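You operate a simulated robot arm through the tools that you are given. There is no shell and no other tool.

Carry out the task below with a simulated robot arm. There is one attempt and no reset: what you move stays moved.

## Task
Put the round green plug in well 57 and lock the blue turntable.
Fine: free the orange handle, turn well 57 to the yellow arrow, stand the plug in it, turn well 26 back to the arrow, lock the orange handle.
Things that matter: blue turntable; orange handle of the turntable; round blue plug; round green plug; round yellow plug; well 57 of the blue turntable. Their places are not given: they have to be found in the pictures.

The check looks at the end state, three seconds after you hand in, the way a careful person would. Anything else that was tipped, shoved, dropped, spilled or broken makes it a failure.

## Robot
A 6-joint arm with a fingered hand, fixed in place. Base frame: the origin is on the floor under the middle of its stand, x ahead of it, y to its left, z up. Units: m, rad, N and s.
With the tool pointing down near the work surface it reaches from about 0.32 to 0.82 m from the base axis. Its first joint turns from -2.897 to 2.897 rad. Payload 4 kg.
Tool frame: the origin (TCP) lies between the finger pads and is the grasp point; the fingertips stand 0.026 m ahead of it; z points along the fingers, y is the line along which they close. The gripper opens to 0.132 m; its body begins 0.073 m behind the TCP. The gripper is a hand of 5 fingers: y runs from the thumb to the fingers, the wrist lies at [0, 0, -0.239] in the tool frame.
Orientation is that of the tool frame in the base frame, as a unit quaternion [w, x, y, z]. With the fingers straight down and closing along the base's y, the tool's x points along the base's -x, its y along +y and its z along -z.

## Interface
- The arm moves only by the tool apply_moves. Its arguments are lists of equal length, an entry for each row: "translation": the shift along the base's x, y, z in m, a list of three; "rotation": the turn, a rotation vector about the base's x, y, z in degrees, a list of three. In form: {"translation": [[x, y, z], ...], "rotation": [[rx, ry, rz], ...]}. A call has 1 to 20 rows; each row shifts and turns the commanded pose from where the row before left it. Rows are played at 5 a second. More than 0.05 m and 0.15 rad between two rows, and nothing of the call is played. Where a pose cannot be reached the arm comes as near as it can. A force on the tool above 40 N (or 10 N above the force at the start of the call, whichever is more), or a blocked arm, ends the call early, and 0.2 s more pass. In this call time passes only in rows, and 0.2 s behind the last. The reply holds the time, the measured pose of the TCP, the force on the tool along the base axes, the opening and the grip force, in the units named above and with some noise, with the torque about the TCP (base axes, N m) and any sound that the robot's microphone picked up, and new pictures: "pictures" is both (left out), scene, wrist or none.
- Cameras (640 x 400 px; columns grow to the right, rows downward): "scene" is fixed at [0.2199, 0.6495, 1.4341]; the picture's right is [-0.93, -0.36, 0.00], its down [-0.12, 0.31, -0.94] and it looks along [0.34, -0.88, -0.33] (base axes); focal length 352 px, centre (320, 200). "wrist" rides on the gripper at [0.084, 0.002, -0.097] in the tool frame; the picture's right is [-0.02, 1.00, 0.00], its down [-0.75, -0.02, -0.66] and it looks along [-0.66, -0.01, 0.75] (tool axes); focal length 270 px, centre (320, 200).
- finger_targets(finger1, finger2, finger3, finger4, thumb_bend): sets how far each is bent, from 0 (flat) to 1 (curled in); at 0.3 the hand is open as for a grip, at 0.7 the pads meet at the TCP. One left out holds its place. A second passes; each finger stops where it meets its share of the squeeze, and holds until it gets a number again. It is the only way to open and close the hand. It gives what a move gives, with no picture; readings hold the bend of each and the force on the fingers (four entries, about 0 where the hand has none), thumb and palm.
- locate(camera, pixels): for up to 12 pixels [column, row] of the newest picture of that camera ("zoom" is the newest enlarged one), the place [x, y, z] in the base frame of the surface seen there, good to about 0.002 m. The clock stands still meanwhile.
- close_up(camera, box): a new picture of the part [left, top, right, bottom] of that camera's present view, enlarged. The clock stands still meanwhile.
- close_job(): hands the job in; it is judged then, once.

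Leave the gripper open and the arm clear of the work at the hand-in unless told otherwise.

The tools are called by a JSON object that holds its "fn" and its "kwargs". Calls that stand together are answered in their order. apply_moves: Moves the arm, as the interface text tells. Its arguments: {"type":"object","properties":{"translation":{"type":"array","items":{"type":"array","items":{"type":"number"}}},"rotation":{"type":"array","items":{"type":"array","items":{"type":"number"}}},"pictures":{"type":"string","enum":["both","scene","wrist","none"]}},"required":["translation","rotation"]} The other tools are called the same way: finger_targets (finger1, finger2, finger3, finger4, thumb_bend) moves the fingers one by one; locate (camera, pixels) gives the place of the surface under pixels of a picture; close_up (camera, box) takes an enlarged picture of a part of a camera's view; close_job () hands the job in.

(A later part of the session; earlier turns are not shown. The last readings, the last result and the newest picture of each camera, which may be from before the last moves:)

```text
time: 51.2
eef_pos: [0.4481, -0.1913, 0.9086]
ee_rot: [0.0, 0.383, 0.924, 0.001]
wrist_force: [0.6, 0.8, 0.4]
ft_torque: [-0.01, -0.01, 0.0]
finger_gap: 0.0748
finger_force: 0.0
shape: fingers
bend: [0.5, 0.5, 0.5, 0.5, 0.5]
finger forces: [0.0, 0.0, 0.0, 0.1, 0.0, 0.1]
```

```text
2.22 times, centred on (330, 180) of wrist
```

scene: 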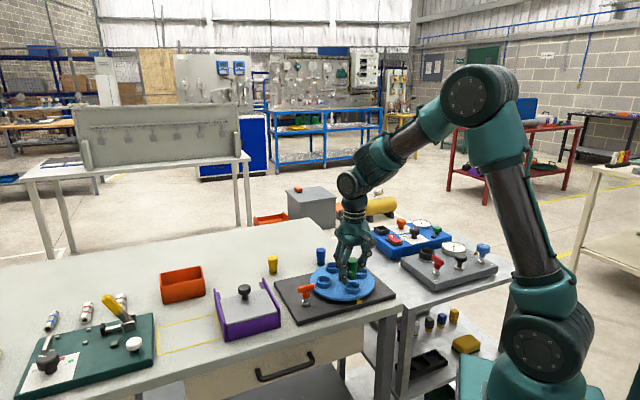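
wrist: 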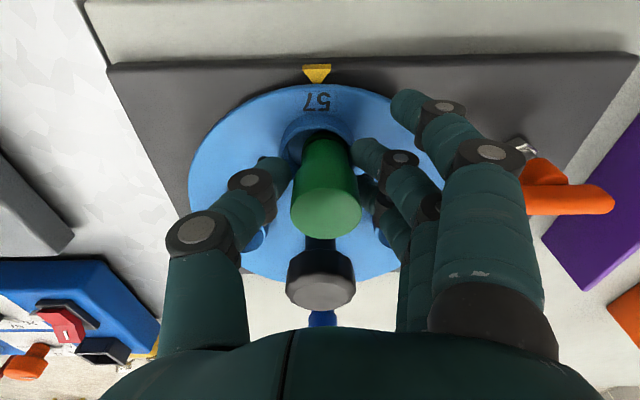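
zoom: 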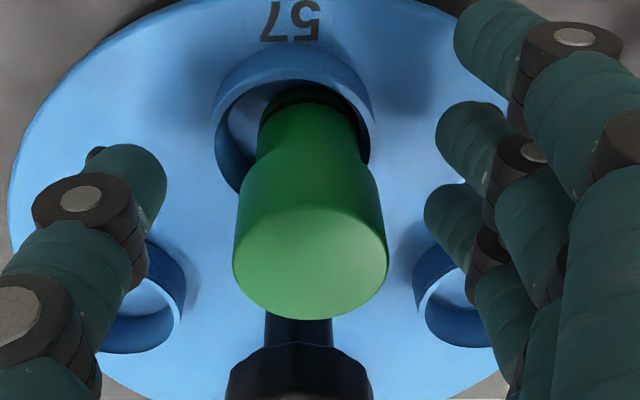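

The plug stands free and upright. I lift straight up.

{"fn": "apply_moves", "kwargs": {"translation": [[0, 0, 0.02], [0, 0, 0.03], [0, 0, 0.04], [0, 0, 0.035], [0, 0, 0]], "rotation": [[0, 0, 0], [0, 0, 0], [0, 0, 0], [0, 0, 0], [0, 0, 0]]}}

{"fn": "close_up", "kwargs": {"camera": "scene", "box": [250, 230, 410, 330]}}

{"fn": "close_up", "kwargs": {"camera": "wrist", "box": [210, 20, 430, 180]}}

```text
time: 52.4
eef_pos: [0.4495, -0.1924, 1.0351]
ee_rot: [0.0, 0.382, 0.924, 0.001]
wrist_force: [-0.2, 0.3, -0.2]
ft_torque: [0.0, 0.01, -0.01]
finger_gap: 0.0748
finger_force: 0.0
shape: fingers
bend: [0.5, 0.5, 0.5, 0.5, 0.5]
finger forces: [0.0, 0.0, 0.0, 0.0, 0.0, 0.0]
```

scene: 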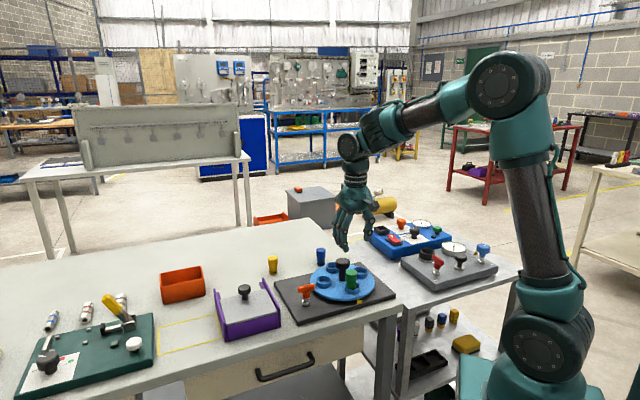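
wrist: 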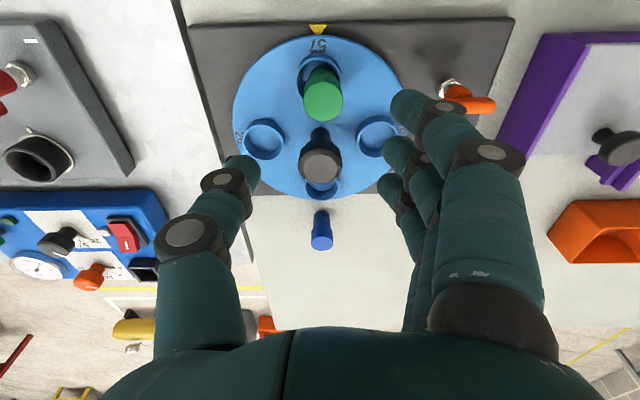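

```text
4.00 times, centred on (330, 280) of scene
```

zoom: 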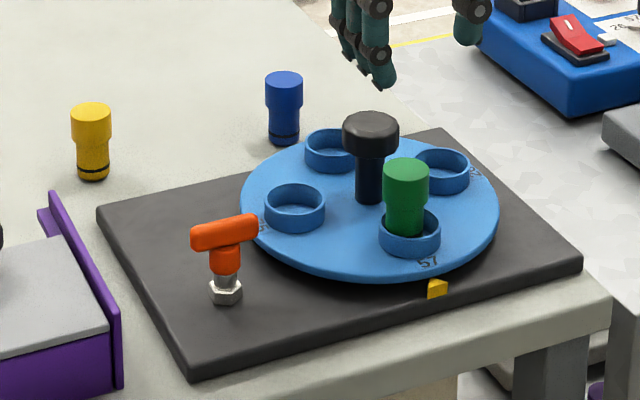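

```text
2.50 times, centred on (320, 100) of wrist
```

zoom: 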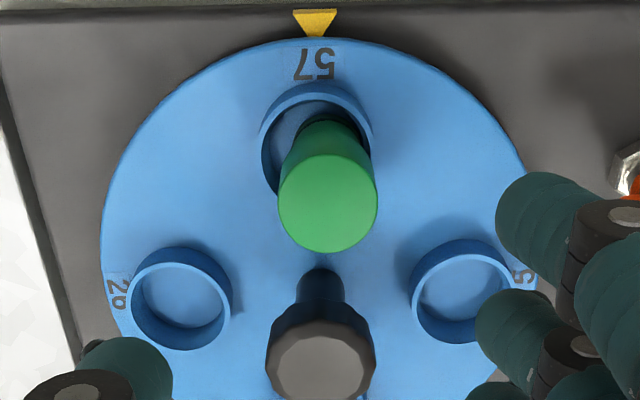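

The green plug stands in well 57. Now I go above the knob with the tool at +33° (plug will be beside the hand, clear of fingers and thumb) and look.

{"fn": "apply_moves", "kwargs": {"translation": [[0.0212, -0.0221, 0], [0.0211, -0.0221, 0], [0, 0, -0.03], [0, 0, -0.02], [0, 0, 0]], "rotation": [[0, 0, -6], [0, 0, -6], [0, 0, 0], [0, 0, 0], [0, 0, 0]]}}

{"fn": "close_up", "kwargs": {"camera": "wrist", "box": [140, 0, 540, 270]}}

{"fn": "close_up", "kwargs": {"camera": "scene", "box": [290, 220, 400, 310]}}

```text
time: 53.6
eef_pos: [0.4905, -0.2362, 0.9839]
ee_rot: [0.0, 0.477, 0.879, 0.0]
wrist_force: [0.4, 0.5, 0.3]
ft_torque: [0.0, 0.0, 0.02]
finger_gap: 0.0749
finger_force: 0.1
shape: fingers
bend: [0.5, 0.5, 0.5, 0.5, 0.5]
finger forces: [0.1, 0.0, 0.0, 0.0, 0.1, 0.1]
```

scene: 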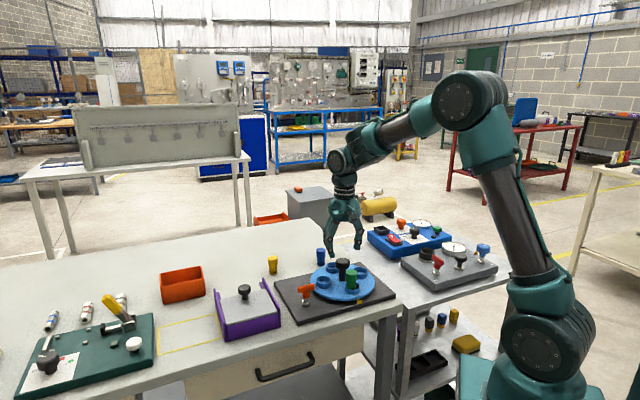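
wrist: 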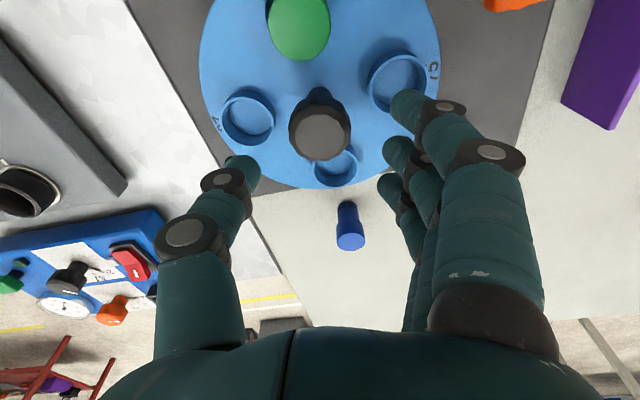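

```text
1.48 times, centred on (340, 135) of wrist
```

zoom: 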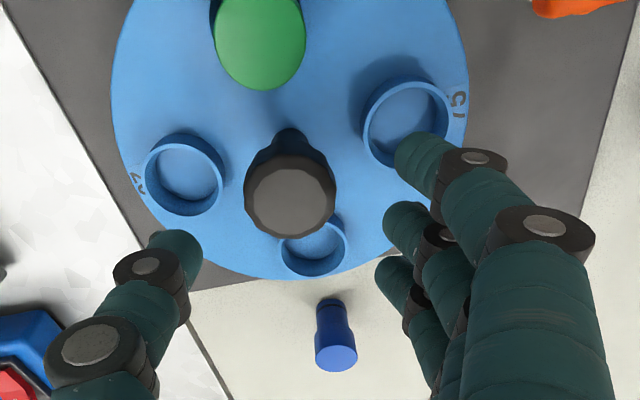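

```text
4.44 times, centred on (345, 265) of scene
```

zoom: 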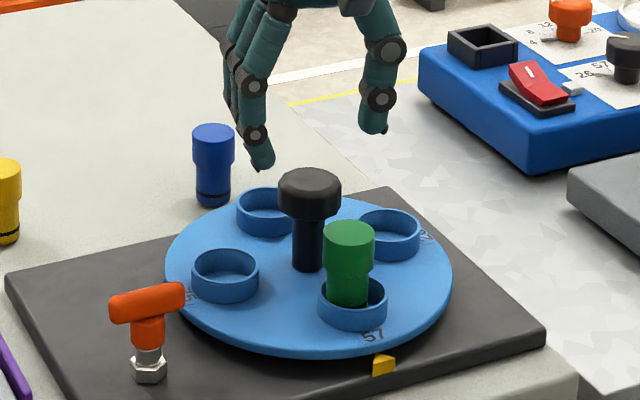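

The knob is centred under the tool (319,135). I lower to grip height 0.908.

{"fn": "apply_moves", "kwargs": {"translation": [[0, 0, -0.025], [0, 0, -0.02], [0, 0, -0.02], [0, 0, -0.011], [0, 0, 0]], "rotation": [[0, 0, 0], [0, 0, 0], [0, 0, 0], [0, 0, 0], [0, 0, 0]]}}

{"fn": "close_up", "kwargs": {"camera": "scene", "box": [290, 220, 400, 310]}}

```text
time: 54.8
eef_pos: [0.4903, -0.235, 0.9075]
ee_rot: [0.0, 0.477, 0.879, 0.0]
wrist_force: [0.2, -0.6, 0.1]
ft_torque: [-0.01, -0.01, 0.02]
finger_gap: 0.0751
finger_force: 0.0
shape: fingers
bend: [0.5, 0.5, 0.5, 0.5, 0.5]
finger forces: [0.1, 0.0, 0.1, 0.0, 0.0, 0.1]
```

scene: 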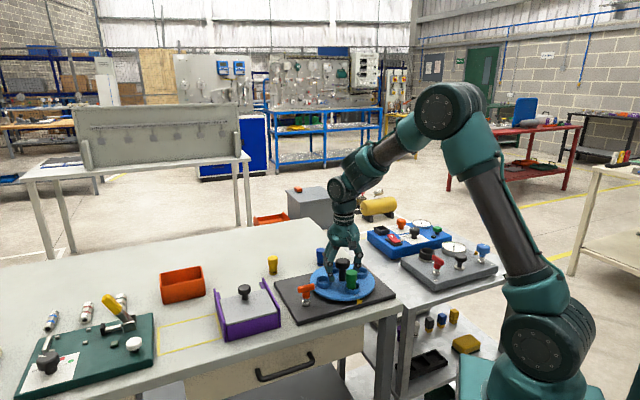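
wrist: 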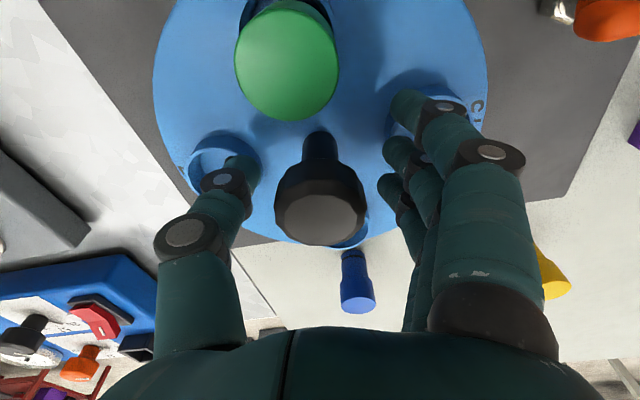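

```text
4.44 times, centred on (345, 265) of scene
```

zoom: 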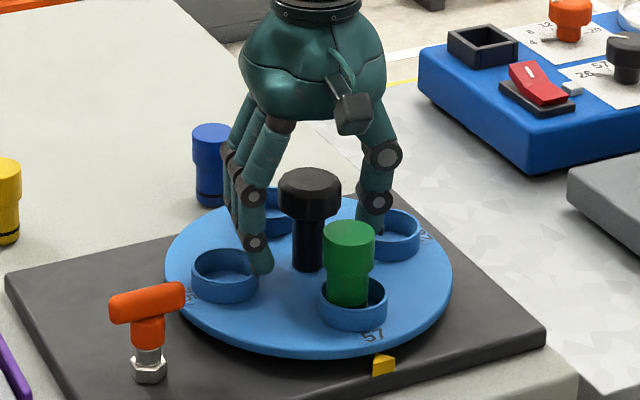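

All clear of the plug. I close fingers 2, 3 and the thumb on the knob.

{"fn": "finger_targets", "kwargs": {"finger2": 0.7, "finger3": 0.7, "thumb_bend": 0.7}}

{"fn": "apply_moves", "kwargs": {"translation": [[0, 0.0002, 0], [0, 0.0003, 0], [0, 0.0003, 0]], "rotation": [[0, 0, -3], [0, 0, -4], [0, 0, -4]], "pictures": "wrist"}}

```text
time: 55.8
eef_pos: [0.49, -0.236, 0.9077]
ee_rot: [-0.001, 0.477, 0.879, 0.0]
wrist_force: [-5.7, -4.2, -11.1]
ft_torque: [0.03, -0.06, -0.05]
finger_gap: 0.0579
finger_force: 10.6
shape: fingers
bend: [0.5, 0.67, 0.66, 0.5, 0.65]
finger forces: [0.0, 2.7, 3.5, 0.1, 14.6, 0.1]
```

```text
time: 56.6
eef_pos: [0.4912, -0.2361, 0.9082]
ee_rot: [0.0, 0.56, 0.829, 0.0]
wrist_force: [-3.2, -6.5, -15.1]
ft_torque: [-0.03, -0.11, -0.02]
finger_gap: 0.058
finger_force: 10.9
shape: fingers
bend: [0.5, 0.67, 0.66, 0.5, 0.65]
finger forces: [0.0, 2.8, 4.9, 0.0, 14.8, 0.1]
```

wrist: 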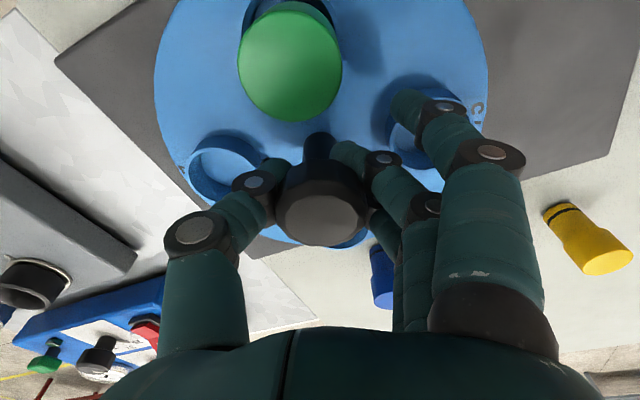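

The table and plug turn with the hand. I continue slowly, −40°.

{"fn": "apply_moves", "kwargs": {"translation": [[0, 0.0001, 0], [0, 0.0001, 0], [0, 0.0001, 0], [0, 0.0001, 0], [0, 0.0001, 0], [0, 0.0001, 0], [0, 0.0001, 0], [0, 0.0001, 0]], "rotation": [[0, 0, -5], [0, 0, -5], [0, 0, -5], [0, 0, -5], [0, 0, -5], [0, 0, -5], [0, 0, -5], [0, 0, -5]], "pictures": "both"}}

```text
time: 58.4
eef_pos: [0.4899, -0.2341, 0.9085]
ee_rot: [0.0, 0.809, 0.587, 0.0]
wrist_force: [-0.1, -5.0, -14.0]
ft_torque: [-0.09, -0.1, -0.01]
finger_gap: 0.0566
finger_force: 10.9
shape: fingers
bend: [0.5, 0.67, 0.65, 0.5, 0.65]
finger forces: [0.0, 3.7, 6.0, 0.1, 11.0, 0.1]
```

scene: 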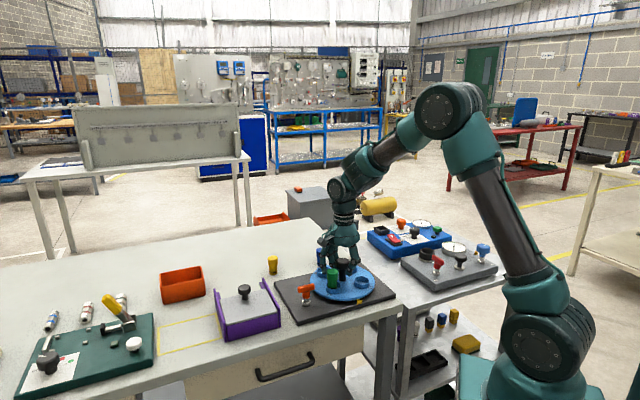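
wrist: 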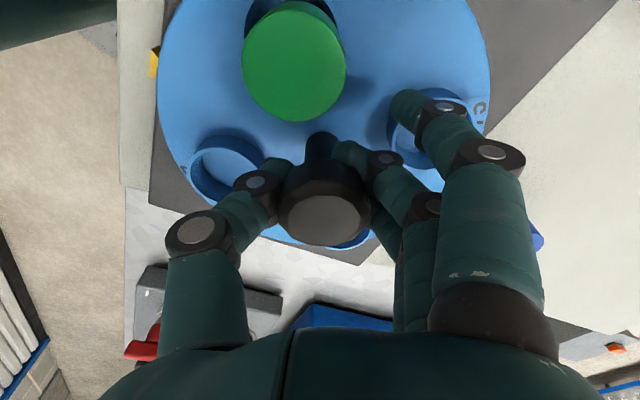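

Well balanced. I go on with −30°, leaving the last 9° for a fine approach.

{"fn": "apply_moves", "kwargs": {"translation": [[0, 0.0001, 0], [0, 0.0001, 0], [0, 0.0001, 0], [0, 0.0001, 0], [0, 0.0001, 0], [0, 0.0001, 0]], "rotation": [[0, 0, -5], [0, 0, -5], [0, 0, -5], [0, 0, -5], [0, 0, -5], [0, 0, -5]], "pictures": "wrist"}}

{"fn": "close_up", "kwargs": {"camera": "scene", "box": [250, 230, 410, 330]}}

```text
time: 59.8
eef_pos: [0.4893, -0.2331, 0.9083]
ee_rot: [0.0, 0.933, 0.359, 0.0]
wrist_force: [3.6, -3.3, -13.2]
ft_torque: [-0.12, -0.07, 0.02]
finger_gap: 0.0555
finger_force: 11.3
shape: fingers
bend: [0.5, 0.66, 0.65, 0.5, 0.66]
finger forces: [0.0, 6.0, 6.6, 0.1, 9.6, 0.1]
```

wrist: 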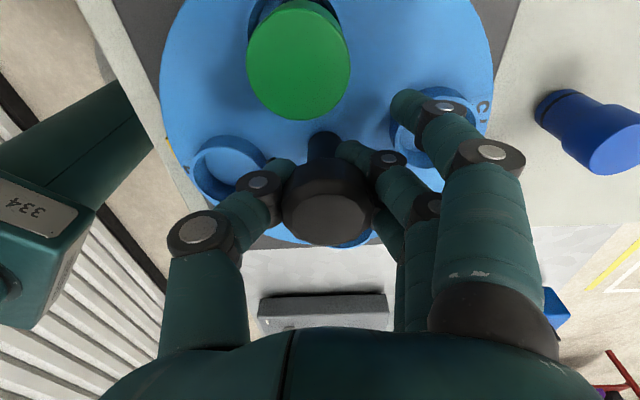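

```text
4.00 times, centred on (330, 280) of scene
```

zoom: 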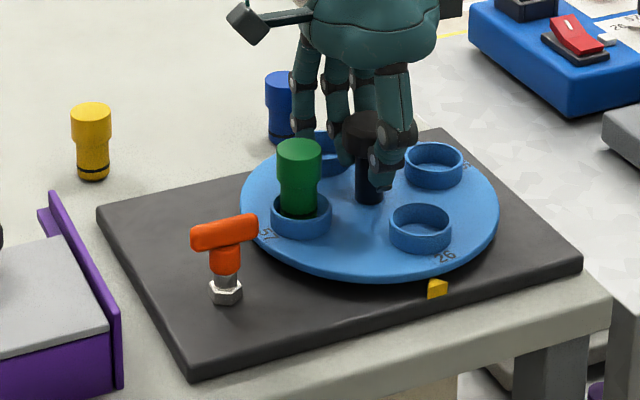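

Well 26 is at (420,228) and must reach (409,232). I turn the remaining −9°.

{"fn": "apply_moves", "kwargs": {"translation": [[0, 0, 0], [0, 0, 0], [0, 0, 0]], "rotation": [[0, 0, -3], [0, 0, -3], [0, 0, -3]], "pictures": "wrist"}}

{"fn": "close_up", "kwargs": {"camera": "scene", "box": [250, 230, 410, 330]}}

{"fn": "close_up", "kwargs": {"camera": "scene", "box": [330, 260, 380, 310]}}

```text
time: 60.6
eef_pos: [0.4898, -0.2328, 0.9081]
ee_rot: [0.001, 0.959, 0.285, 0.0]
wrist_force: [6.8, -0.9, -14.0]
ft_torque: [-0.09, -0.07, 0.06]
finger_gap: 0.0553
finger_force: 11.3
shape: fingers
bend: [0.5, 0.66, 0.65, 0.5, 0.66]
finger forces: [0.1, 7.0, 6.0, 0.1, 9.4, 0.0]
```

wrist: 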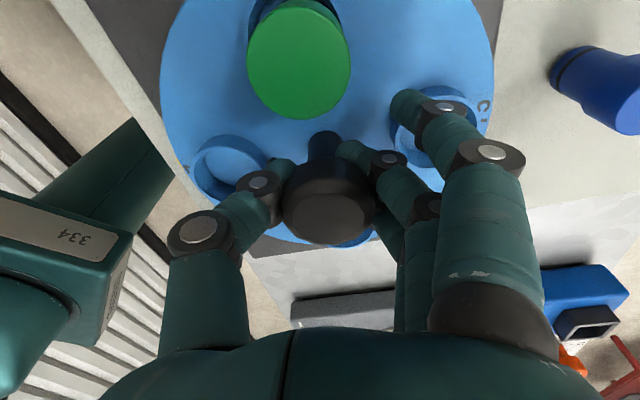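

```text
4.00 times, centred on (330, 280) of scene
```

zoom: 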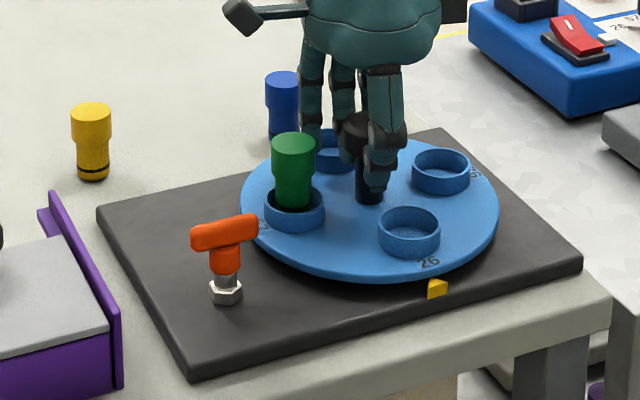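

```text
8.00 times, centred on (355, 285) of scene
```

zoom: 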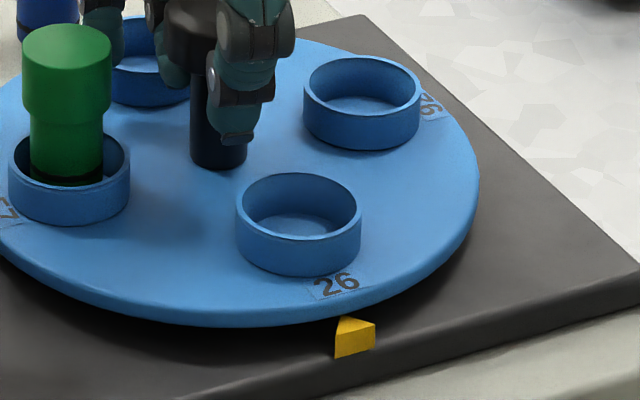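

Well 26 is back at the arrow (409,232), label at the same pixels as at the start. I release the knob and rise.

{"fn": "finger_targets", "kwargs": {"finger2": 0.5, "finger3": 0.5, "thumb_bend": 0.5}}

{"fn": "apply_moves", "kwargs": {"translation": [[0, 0, 0.02], [0, 0, 0.03], [0, 0, 0.04], [0, 0, 0.04], [0, 0, 0]], "rotation": [[0, 0, 0], [0, 0, 0], [0, 0, 0], [0, 0, 0], [0, 0, 0]]}}

{"fn": "close_up", "kwargs": {"camera": "scene", "box": [250, 230, 410, 330]}}

```text
time: 61.6
eef_pos: [0.4905, -0.233, 0.9088]
ee_rot: [0.0, 0.959, 0.284, 0.0]
wrist_force: [0.0, -0.1, -0.2]
ft_torque: [0.01, -0.02, 0.02]
finger_gap: 0.0747
finger_force: 0.1
shape: fingers
bend: [0.5, 0.5, 0.5, 0.5, 0.5]
finger forces: [0.1, 0.0, 0.1, 0.0, 0.1, 0.1]
```

```text
time: 62.8
eef_pos: [0.4913, -0.2337, 1.0371]
ee_rot: [0.0, 0.959, 0.285, 0.0]
wrist_force: [0.3, -0.9, -0.9]
ft_torque: [-0.01, 0.0, -0.01]
finger_gap: 0.0746
finger_force: 0.0
shape: fingers
bend: [0.5, 0.5, 0.5, 0.5, 0.5]
finger forces: [0.0, 0.0, 0.0, 0.0, 0.0, 0.0]
```

scene: 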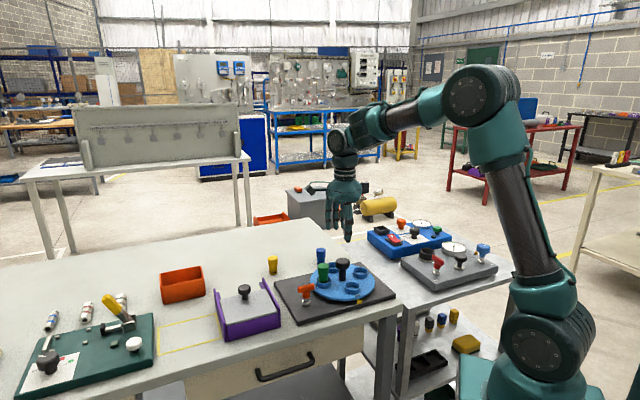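
wrist: 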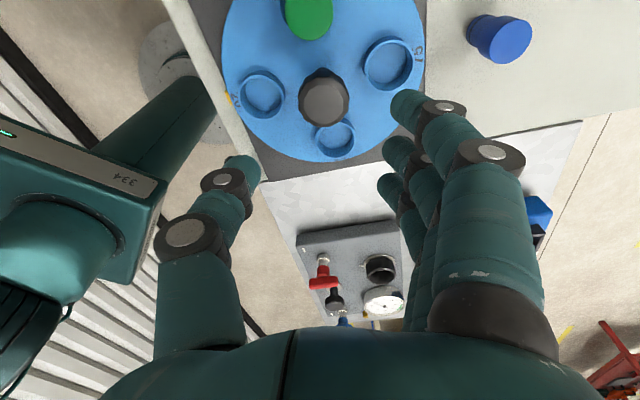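

```text
4.00 times, centred on (330, 280) of scene
```

zoom: 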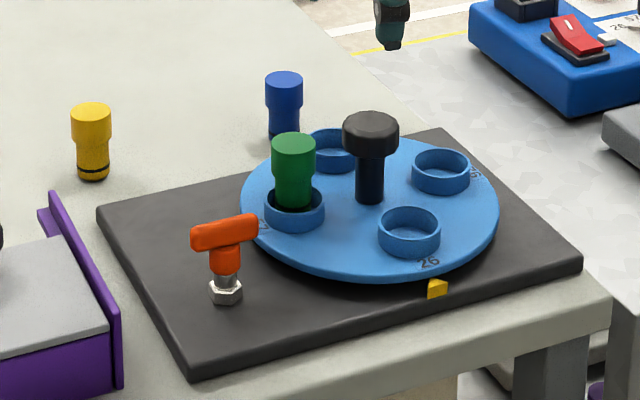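

Table, plug and arrow look right. Now the handle: I move above its pivot (0.555,−0.109) with the tool at −37°, which keeps the little finger clear of the plug in well 57.

{"fn": "apply_moves", "kwargs": {"translation": [[0.016, 0.0312, 0], [0.016, 0.0312, 0], [0.016, 0.0312, 0], [0.0159, 0.0313, 0], [0, 0, -0.03], [0, 0, 0]], "rotation": [[0, 0, 5], [0, 0, 5], [0, 0, 5], [0, 0, 5], [0, 0, 0], [0, 0, 0]]}}

{"fn": "close_up", "kwargs": {"camera": "wrist", "box": [200, 30, 460, 230]}}

{"fn": "locate", "kwargs": {"camera": "zoom", "pixels": [[310, 105], [310, 130], [312, 160], [314, 190]]}}

```text
time: 64.2
eef_pos: [0.5552, -0.1087, 1.0091]
ee_rot: [0.0, 0.895, 0.446, 0.001]
wrist_force: [0.2, -0.4, 0.8]
ft_torque: [0.01, 0.0, 0.0]
finger_gap: 0.0751
finger_force: 0.1
shape: fingers
bend: [0.5, 0.5, 0.5, 0.5, 0.5]
finger forces: [0.0, 0.0, 0.0, 0.1, 0.0, 0.0]
```

scene: 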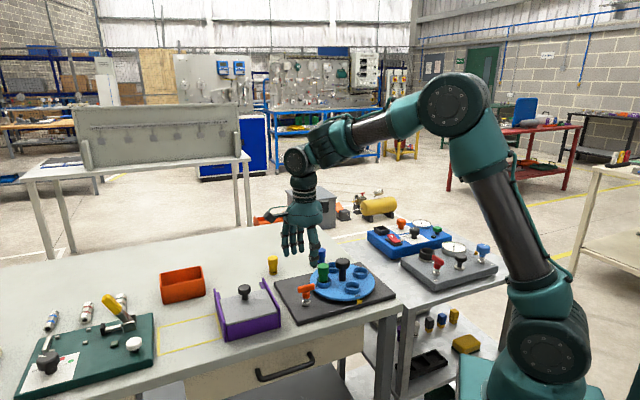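
wrist: 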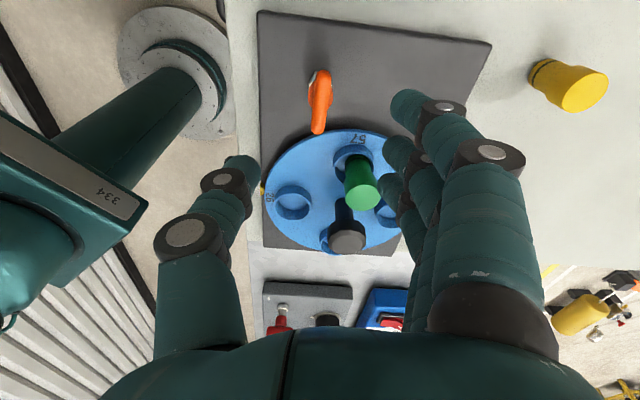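

```text
2.00 times, centred on (330, 130) of wrist
```

zoom: 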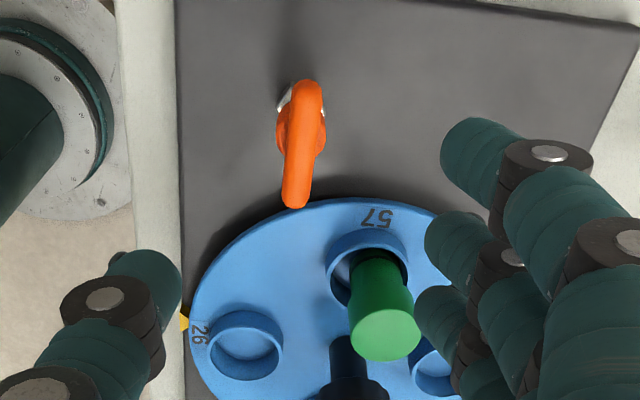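

```text
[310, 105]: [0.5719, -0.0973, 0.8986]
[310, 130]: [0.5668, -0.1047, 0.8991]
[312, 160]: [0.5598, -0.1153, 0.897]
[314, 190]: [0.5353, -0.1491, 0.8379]
```

The plug will be about 16 mm away from the nearest finger at this angle. I lower to 0.935 first and check.

{"fn": "apply_moves", "kwargs": {"translation": [[0, 0, -0.03], [0, 0, -0.025], [0, 0, -0.018], [0, 0, 0]], "rotation": [[0, 0, 0], [0, 0, 0], [0, 0, 0], [0, 0, 0]]}}

{"fn": "close_up", "kwargs": {"camera": "scene", "box": [270, 220, 370, 310]}}

```text
time: 65.2
eef_pos: [0.5543, -0.1081, 0.9373]
ee_rot: [0.001, 0.895, 0.447, 0.0]
wrist_force: [0.4, -0.2, 0.0]
ft_torque: [0.01, 0.02, 0.02]
finger_gap: 0.0749
finger_force: 0.1
shape: fingers
bend: [0.5, 0.5, 0.5, 0.5, 0.5]
finger forces: [0.1, 0.0, 0.0, 0.0, 0.0, 0.0]
```

scene: 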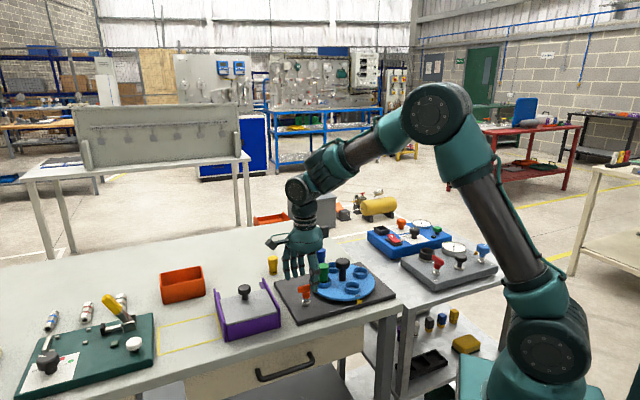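
wrist: 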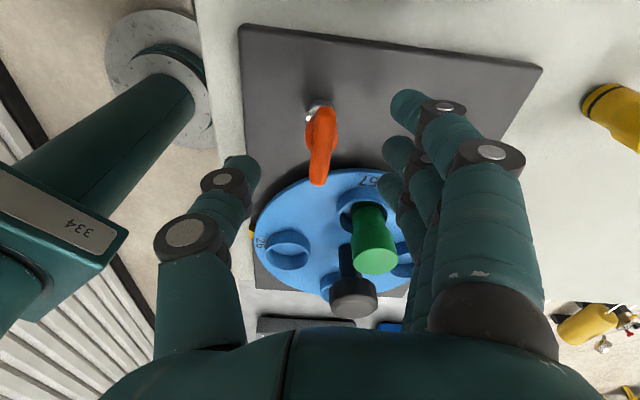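

```text
4.44 times, centred on (320, 265) of scene
```

zoom: 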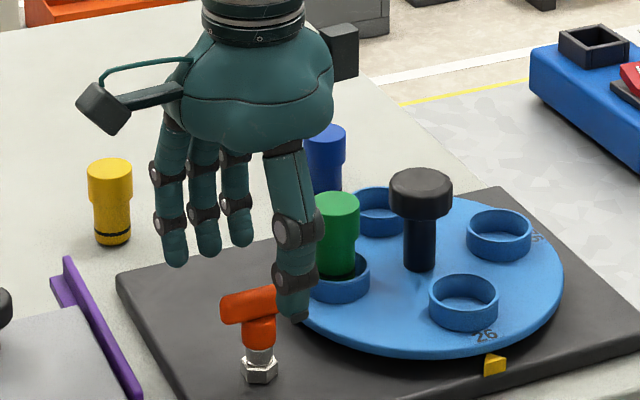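

I enlarge the wrist view to check the distance between the plug and the hindmost finger.

{"fn": "close_up", "kwargs": {"camera": "wrist", "box": [330, 130, 470, 330]}}

{"fn": "locate", "kwargs": {"camera": "wrist", "pixels": [[376, 258], [360, 258], [392, 255], [376, 270], [390, 185], [400, 205], [408, 225], [405, 245], [412, 260], [415, 200]]}}

```text
2.00 times, centred on (400, 230) of wrist
```

zoom: 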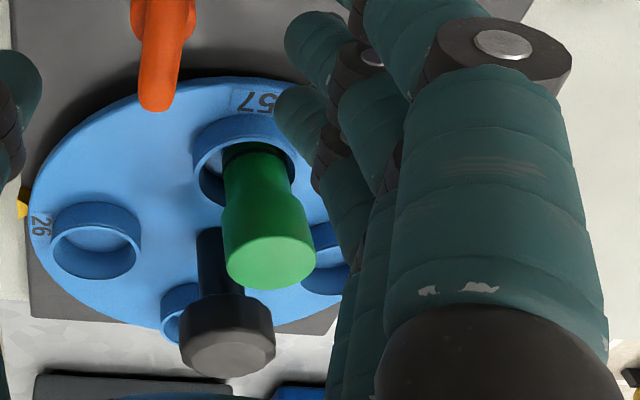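

```text
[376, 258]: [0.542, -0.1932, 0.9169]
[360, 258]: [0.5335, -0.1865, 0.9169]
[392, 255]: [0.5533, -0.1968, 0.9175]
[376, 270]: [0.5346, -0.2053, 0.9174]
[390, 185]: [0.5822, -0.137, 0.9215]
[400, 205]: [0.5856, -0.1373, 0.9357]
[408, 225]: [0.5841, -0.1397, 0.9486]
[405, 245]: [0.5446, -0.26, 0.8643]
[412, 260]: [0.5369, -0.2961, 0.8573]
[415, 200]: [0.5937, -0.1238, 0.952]
```

Finger-to-plug clearance computes to about 12 mm, and grows as I turn. I lower the remaining 46 mm.

{"fn": "apply_moves", "kwargs": {"translation": [[0, 0, -0.015], [0, 0, -0.015], [0, 0, -0.01], [0, 0, -0.006], [0, 0, 0]], "rotation": [[0, 0, 0], [0, 0, 0], [0, 0, 0], [0, 0, 0], [0, 0, 0]]}}

{"fn": "close_up", "kwargs": {"camera": "scene", "box": [270, 220, 370, 310]}}

```text
time: 66.4
eef_pos: [0.554, -0.1077, 0.8902]
ee_rot: [0.0, 0.895, 0.446, 0.001]
wrist_force: [-0.2, 0.3, 0.4]
ft_torque: [-0.03, 0.03, 0.0]
finger_gap: 0.0747
finger_force: 0.0
shape: fingers
bend: [0.5, 0.5, 0.5, 0.5, 0.5]
finger forces: [0.0, 0.1, 0.0, 0.1, 0.1, 0.0]
```

scene: 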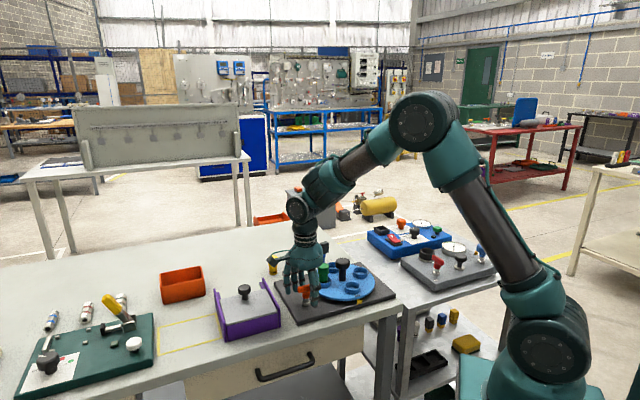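
wrist: 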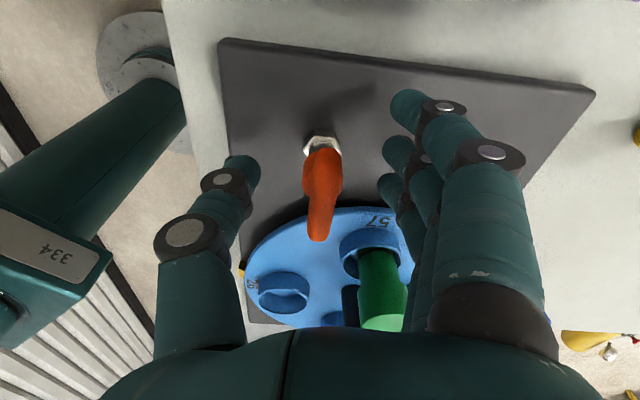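

```text
4.44 times, centred on (320, 265) of scene
```

zoom: 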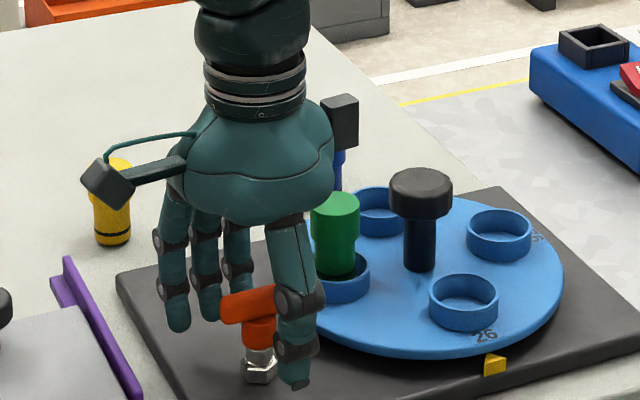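

No contact; bar sits between the pads. I close fingers 2, 3 and the thumb on it.

{"fn": "finger_targets", "kwargs": {"finger2": 0.72, "finger3": 0.72, "thumb_bend": 0.72}}

{"fn": "apply_moves", "kwargs": {"translation": [[0, 0, 0], [0, 0, 0], [0, 0, 0]], "rotation": [[0, 0, 4], [0, 0, 5], [0, 0, 5]], "pictures": "wrist"}}

```text
time: 67.4
eef_pos: [0.5542, -0.1086, 0.8903]
ee_rot: [0.0, 0.895, 0.446, 0.0]
wrist_force: [0.1, -0.3, -7.8]
ft_torque: [0.0, -0.02, 0.0]
finger_gap: 0.0525
finger_force: 8.5
shape: fingers
bend: [0.5, 0.69, 0.68, 0.5, 0.68]
finger forces: [0.0, 4.2, 4.5, 0.0, 8.2, 0.1]
```

```text
time: 68.2
eef_pos: [0.5543, -0.1091, 0.89]
ee_rot: [0.0, 0.834, 0.552, 0.0]
wrist_force: [-0.2, -0.4, -2.8]
ft_torque: [0.08, 0.08, -0.08]
finger_gap: 0.0525
finger_force: 9.7
shape: fingers
bend: [0.5, 0.7, 0.69, 0.5, 0.68]
finger forces: [0.0, 3.7, 5.9, 0.0, 9.1, 0.1]
```

wrist: 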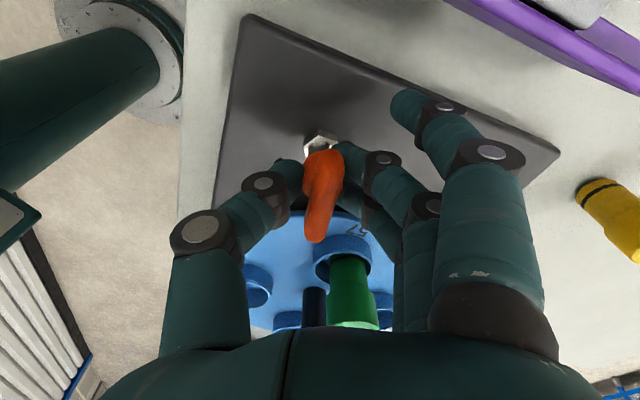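

The bar follows with −0.08 Nm. I continue +30°.

{"fn": "apply_moves", "kwargs": {"translation": [[0, 0, 0], [0, 0, 0], [0, 0, 0], [0, 0, 0], [0, 0, 0], [0, 0, 0]], "rotation": [[0, 0, 5], [0, 0, 5], [0, 0, 5], [0, 0, 5], [0, 0, 5], [0, 0, 5]], "pictures": "wrist"}}

{"fn": "locate", "kwargs": {"camera": "wrist", "pixels": [[325, 165], [323, 180], [321, 195], [319, 210], [317, 225], [316, 232]]}}

```text
time: 69.6
eef_pos: [0.5534, -0.1077, 0.8884]
ee_rot: [-0.001, 0.661, 0.75, 0.0]
wrist_force: [-2.4, -0.2, -0.2]
ft_torque: [0.03, 0.04, -0.04]
finger_gap: 0.0527
finger_force: 10.3
shape: fingers
bend: [0.5, 0.7, 0.69, 0.5, 0.68]
finger forces: [0.0, 3.7, 6.1, 0.1, 10.3, 0.0]
```

wrist: 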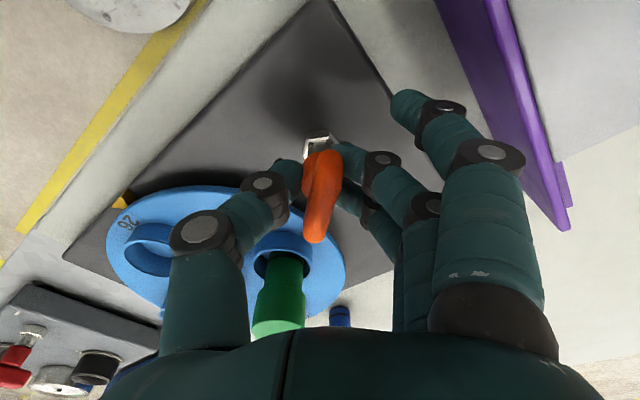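

```text
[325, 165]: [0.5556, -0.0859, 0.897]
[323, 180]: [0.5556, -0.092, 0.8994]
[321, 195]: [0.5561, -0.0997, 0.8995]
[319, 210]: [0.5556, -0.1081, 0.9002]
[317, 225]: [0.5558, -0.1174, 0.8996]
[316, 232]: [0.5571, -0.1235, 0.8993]
```

The bar is at about 90°. I continue another +30°.

{"fn": "apply_moves", "kwargs": {"translation": [[0, 0, 0], [0, 0, 0], [0, 0, 0], [0, 0, 0], [0, 0, 0], [0, 0, 0]], "rotation": [[0, 0, 5], [0, 0, 5], [0, 0, 5], [0, 0, 5], [0, 0, 5], [0, 0, 5]], "pictures": "wrist"}}

{"fn": "locate", "kwargs": {"camera": "wrist", "pixels": [[325, 165], [323, 180], [321, 195], [319, 210], [317, 225], [316, 232]]}}

```text
time: 71.0
eef_pos: [0.5542, -0.1074, 0.8886]
ee_rot: [0.0, 0.445, 0.895, 0.0]
wrist_force: [1.3, -6.1, -0.5]
ft_torque: [-0.07, 0.04, -0.07]
finger_gap: 0.0528
finger_force: 10.5
shape: fingers
bend: [0.5, 0.7, 0.69, 0.5, 0.68]
finger forces: [0.0, 3.0, 7.5, 0.0, 10.4, 0.0]
```

wrist: 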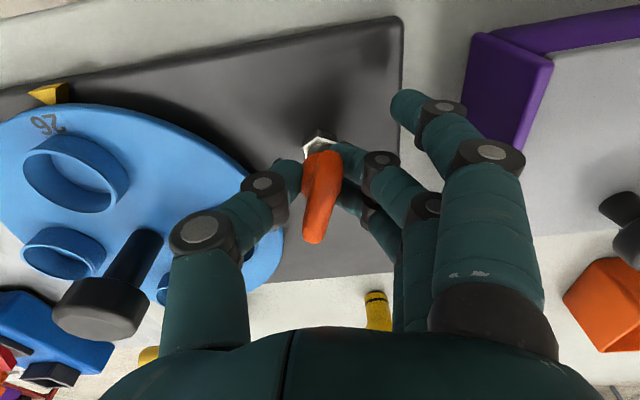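

```text
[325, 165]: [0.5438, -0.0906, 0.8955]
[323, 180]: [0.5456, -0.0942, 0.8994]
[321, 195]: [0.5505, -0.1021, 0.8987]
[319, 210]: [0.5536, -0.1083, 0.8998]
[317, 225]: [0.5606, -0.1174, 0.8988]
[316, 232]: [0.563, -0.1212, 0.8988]
```

Bar at about 123°. I need ~136° (the stop where it was). I turn +15° more, watching torque.

{"fn": "apply_moves", "kwargs": {"translation": [[0, 0, 0], [0, 0, 0], [0, 0, 0], [0, 0, 0]], "rotation": [[0, 0, 4], [0, 0, 4], [0, 0, 4], [0, 0, 4]], "pictures": "wrist"}}

{"fn": "locate", "kwargs": {"camera": "wrist", "pixels": [[324, 165], [322, 180], [320, 195], [317, 210], [315, 225], [314, 232]]}}

```text
time: 72.0
eef_pos: [0.5552, -0.1095, 0.8893]
ee_rot: [0.0, 0.317, 0.948, 0.001]
wrist_force: [3.4, -11.0, -0.5]
ft_torque: [-0.23, -0.02, -0.05]
finger_gap: 0.0536
finger_force: 11.0
shape: fingers
bend: [0.5, 0.7, 0.7, 0.5, 0.68]
finger forces: [0.1, 2.8, 7.5, 0.0, 12.1, 0.1]
```

wrist: 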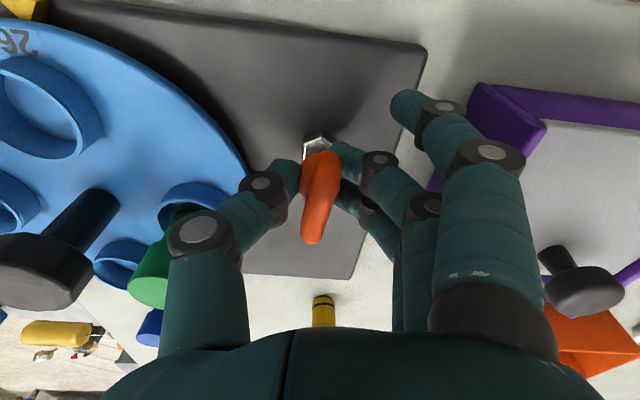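

```text
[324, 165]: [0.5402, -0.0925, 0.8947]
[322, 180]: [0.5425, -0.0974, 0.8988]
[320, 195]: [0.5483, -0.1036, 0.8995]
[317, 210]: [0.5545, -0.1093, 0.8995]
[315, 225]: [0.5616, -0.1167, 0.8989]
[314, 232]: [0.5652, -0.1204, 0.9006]
```

Bar at about 135°, the start value. I press 6° further against the stop to be sure it's fully home.

{"fn": "apply_moves", "kwargs": {"translation": [[0, 0, 0], [0, 0, 0]], "rotation": [[0, 0, 3], [0, 0, 3]], "pictures": "wrist"}}

{"fn": "locate", "kwargs": {"camera": "wrist", "pixels": [[324, 165], [322, 180], [320, 195], [317, 210], [315, 225], [314, 232]]}}

{"fn": "close_up", "kwargs": {"camera": "wrist", "box": [240, 110, 420, 260]}}

```text
time: 72.6
eef_pos: [0.5532, -0.1076, 0.8889]
ee_rot: [0.0, 0.267, 0.964, 0.0]
wrist_force: [4.1, -9.8, -0.5]
ft_torque: [-0.22, -0.05, -0.09]
finger_gap: 0.0535
finger_force: 11.7
shape: fingers
bend: [0.5, 0.7, 0.7, 0.5, 0.68]
finger forces: [0.0, 3.0, 8.3, 0.1, 12.2, 0.0]
```

wrist: 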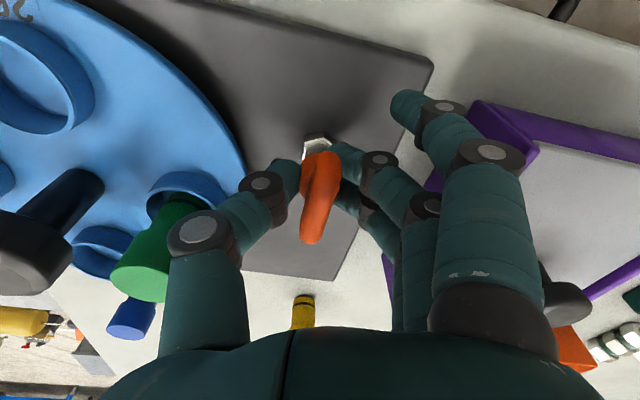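

```text
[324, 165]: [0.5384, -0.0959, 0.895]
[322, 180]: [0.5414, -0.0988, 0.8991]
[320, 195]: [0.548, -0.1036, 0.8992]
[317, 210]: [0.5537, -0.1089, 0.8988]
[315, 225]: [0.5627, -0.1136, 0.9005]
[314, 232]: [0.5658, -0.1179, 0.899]
```

```text
2.67 times, centred on (330, 185) of wrist
```

zoom: 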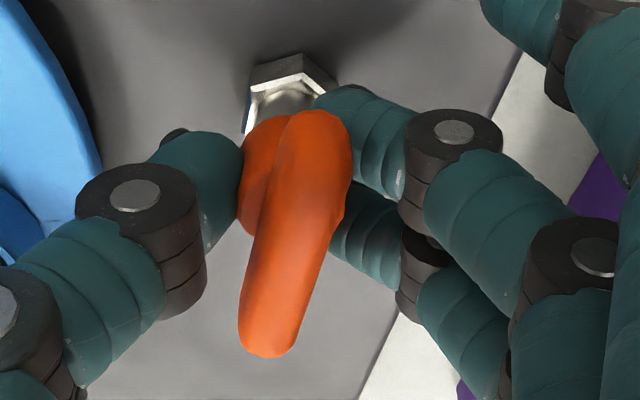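

{"fn": "locate", "kwargs": {"camera": "zoom", "pixels": [[318, 140], [308, 180], [293, 240], [278, 300], [268, 335]]}}

```text
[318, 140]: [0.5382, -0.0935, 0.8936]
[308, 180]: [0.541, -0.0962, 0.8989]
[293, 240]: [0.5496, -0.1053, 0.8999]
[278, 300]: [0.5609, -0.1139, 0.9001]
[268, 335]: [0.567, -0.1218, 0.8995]
```

The bar reads 135.4°. I release it, then compare with the starting picture from the scene camera.

{"fn": "finger_targets", "kwargs": {"finger2": 0.5, "finger3": 0.5, "thumb_bend": 0.5}}

{"fn": "close_up", "kwargs": {"camera": "wrist", "box": [240, 110, 420, 260]}}

{"fn": "locate", "kwargs": {"camera": "zoom", "pixels": [[318, 140], [308, 180], [293, 240], [278, 300], [268, 335]]}}

```text
time: 73.6
eef_pos: [0.554, -0.1082, 0.889]
ee_rot: [0.0, 0.267, 0.964, 0.0]
wrist_force: [-0.5, 0.1, -0.4]
ft_torque: [0.01, 0.03, -0.04]
finger_gap: 0.0747
finger_force: 0.1
shape: fingers
bend: [0.5, 0.5, 0.5, 0.5, 0.5]
finger forces: [0.0, 0.1, 0.0, 0.0, 0.1, 0.0]
```

```text
2.67 times, centred on (330, 185) of wrist
```

zoom: 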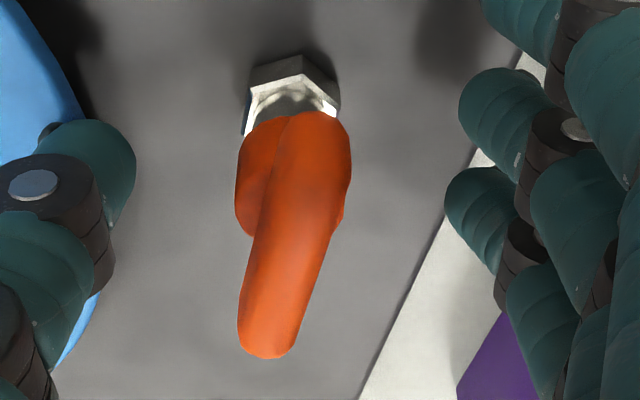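

```text
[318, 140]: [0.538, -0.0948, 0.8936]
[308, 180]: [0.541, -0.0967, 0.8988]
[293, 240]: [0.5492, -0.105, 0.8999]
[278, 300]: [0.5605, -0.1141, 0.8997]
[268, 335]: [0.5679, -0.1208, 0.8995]
```

The bar stays put. To be sure it is fully home, I re-align to 45°, grip again and press as in my first test (which gave −0.15 to −0.23 Nm at the stop).

{"fn": "apply_moves", "kwargs": {"translation": [[0, 0, 0], [-0.001, 0.0007, 0], [0, 0, 0]], "rotation": [[0, 0, -7], [0, 0, -7], [0, 0, 0]], "pictures": "none"}}

{"fn": "finger_targets", "kwargs": {"finger2": 0.72, "finger3": 0.72, "thumb_bend": 0.72}}

{"fn": "apply_moves", "kwargs": {"translation": [[0, 0, 0], [0, 0, 0], [0, 0, 0]], "rotation": [[0, 0, 4], [0, 0, 4], [0, 0, 3]], "pictures": "wrist"}}

```text
time: 74.4
eef_pos: [0.5532, -0.1064, 0.8897]
ee_rot: [0.0, 0.383, 0.924, 0.0]
wrist_force: [0.6, -0.4, -0.1]
ft_torque: [0.05, 0.01, 0.0]
finger_gap: 0.0749
finger_force: 0.1
shape: fingers
bend: [0.5, 0.5, 0.5, 0.5, 0.5]
finger forces: [0.0, 0.0, 0.1, 0.1, 0.0, 0.0]
```

```text
time: 75.4
eef_pos: [0.5523, -0.1078, 0.8894]
ee_rot: [0.0, 0.383, 0.924, 0.001]
wrist_force: [-2.4, -1.1, -7.0]
ft_torque: [-0.04, 0.05, -0.01]
finger_gap: 0.0532
finger_force: 8.4
shape: fingers
bend: [0.5, 0.71, 0.68, 0.5, 0.67]
finger forces: [0.0, 2.5, 4.8, 0.1, 8.9, 0.1]
```

```text
time: 76.2
eef_pos: [0.5531, -0.108, 0.889]
ee_rot: [0.0, 0.292, 0.956, 0.0]
wrist_force: [-0.3, -2.3, -6.8]
ft_torque: [-0.05, 0.05, -0.15]
finger_gap: 0.0534
finger_force: 10.9
shape: fingers
bend: [0.5, 0.71, 0.68, 0.5, 0.67]
finger forces: [0.0, 3.7, 7.3, 0.1, 9.7, 0.0]
```

wrist: 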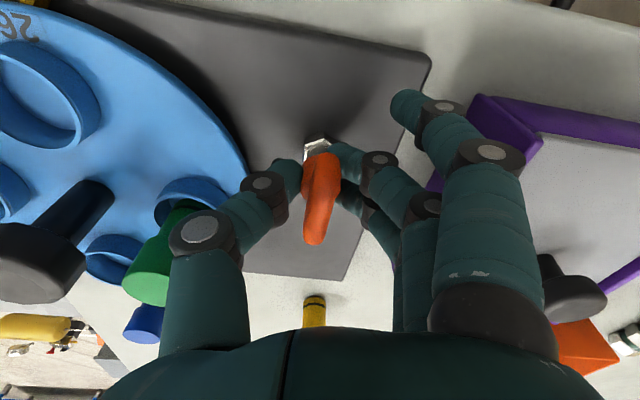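

The finger bends (0.71/0.68/0.67) match exactly the first grip on the locked handle, and the torque is −0.15 Nm at the stop. I release here and rise straight up.

{"fn": "finger_targets", "kwargs": {"finger2": 0.5, "finger3": 0.5, "thumb_bend": 0.5}}

{"fn": "apply_moves", "kwargs": {"translation": [[0, 0, 0.02], [0, 0, 0.03], [0, 0, 0.04], [0, 0, 0.04], [0, 0, 0.04], [0, 0, 0]], "rotation": [[0, 0, 0], [0, 0, 0], [0, 0, 0], [0, 0, 0], [0, 0, 0], [0, 0, 0]]}}

{"fn": "close_up", "kwargs": {"camera": "scene", "box": [250, 230, 410, 330]}}

```text
time: 77.2
eef_pos: [0.5533, -0.1077, 0.889]
ee_rot: [0.0, 0.292, 0.956, 0.0]
wrist_force: [-0.4, -0.1, 0.2]
ft_torque: [0.04, 0.0, -0.02]
finger_gap: 0.0745
finger_force: 0.0
shape: fingers
bend: [0.5, 0.5, 0.5, 0.5, 0.5]
finger forces: [0.1, 0.0, 0.0, 0.0, 0.1, 0.1]
```

```text
time: 78.6
eef_pos: [0.5542, -0.1076, 1.061]
ee_rot: [0.001, 0.292, 0.957, 0.0]
wrist_force: [0.2, -1.7, -0.2]
ft_torque: [-0.05, 0.02, -0.03]
finger_gap: 0.0748
finger_force: 0.1
shape: fingers
bend: [0.5, 0.5, 0.5, 0.5, 0.5]
finger forces: [0.0, 0.0, 0.0, 0.0, 0.0, 0.0]
```

scene: 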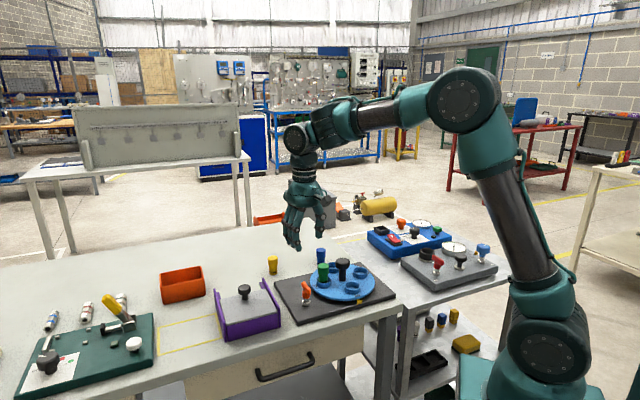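
wrist: 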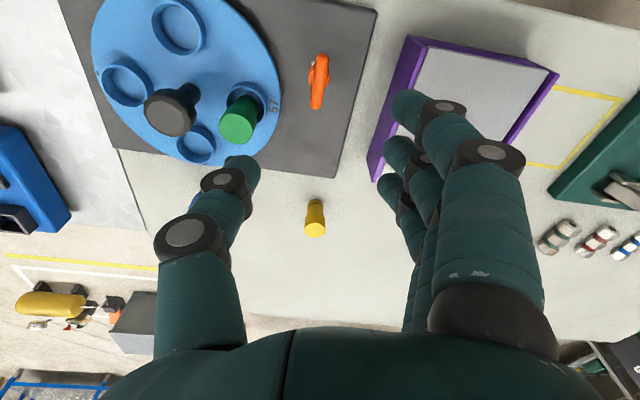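

```text
4.00 times, centred on (330, 280) of scene
```

zoom: 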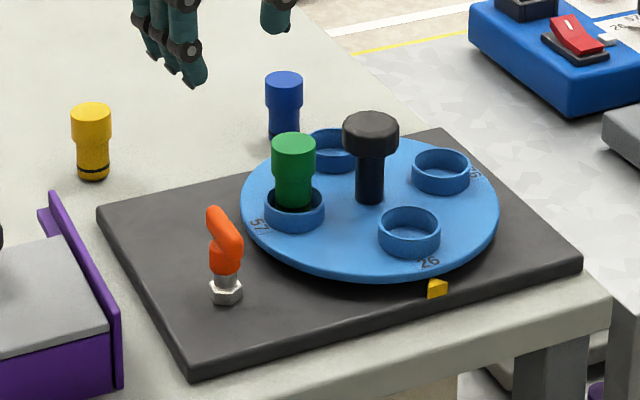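

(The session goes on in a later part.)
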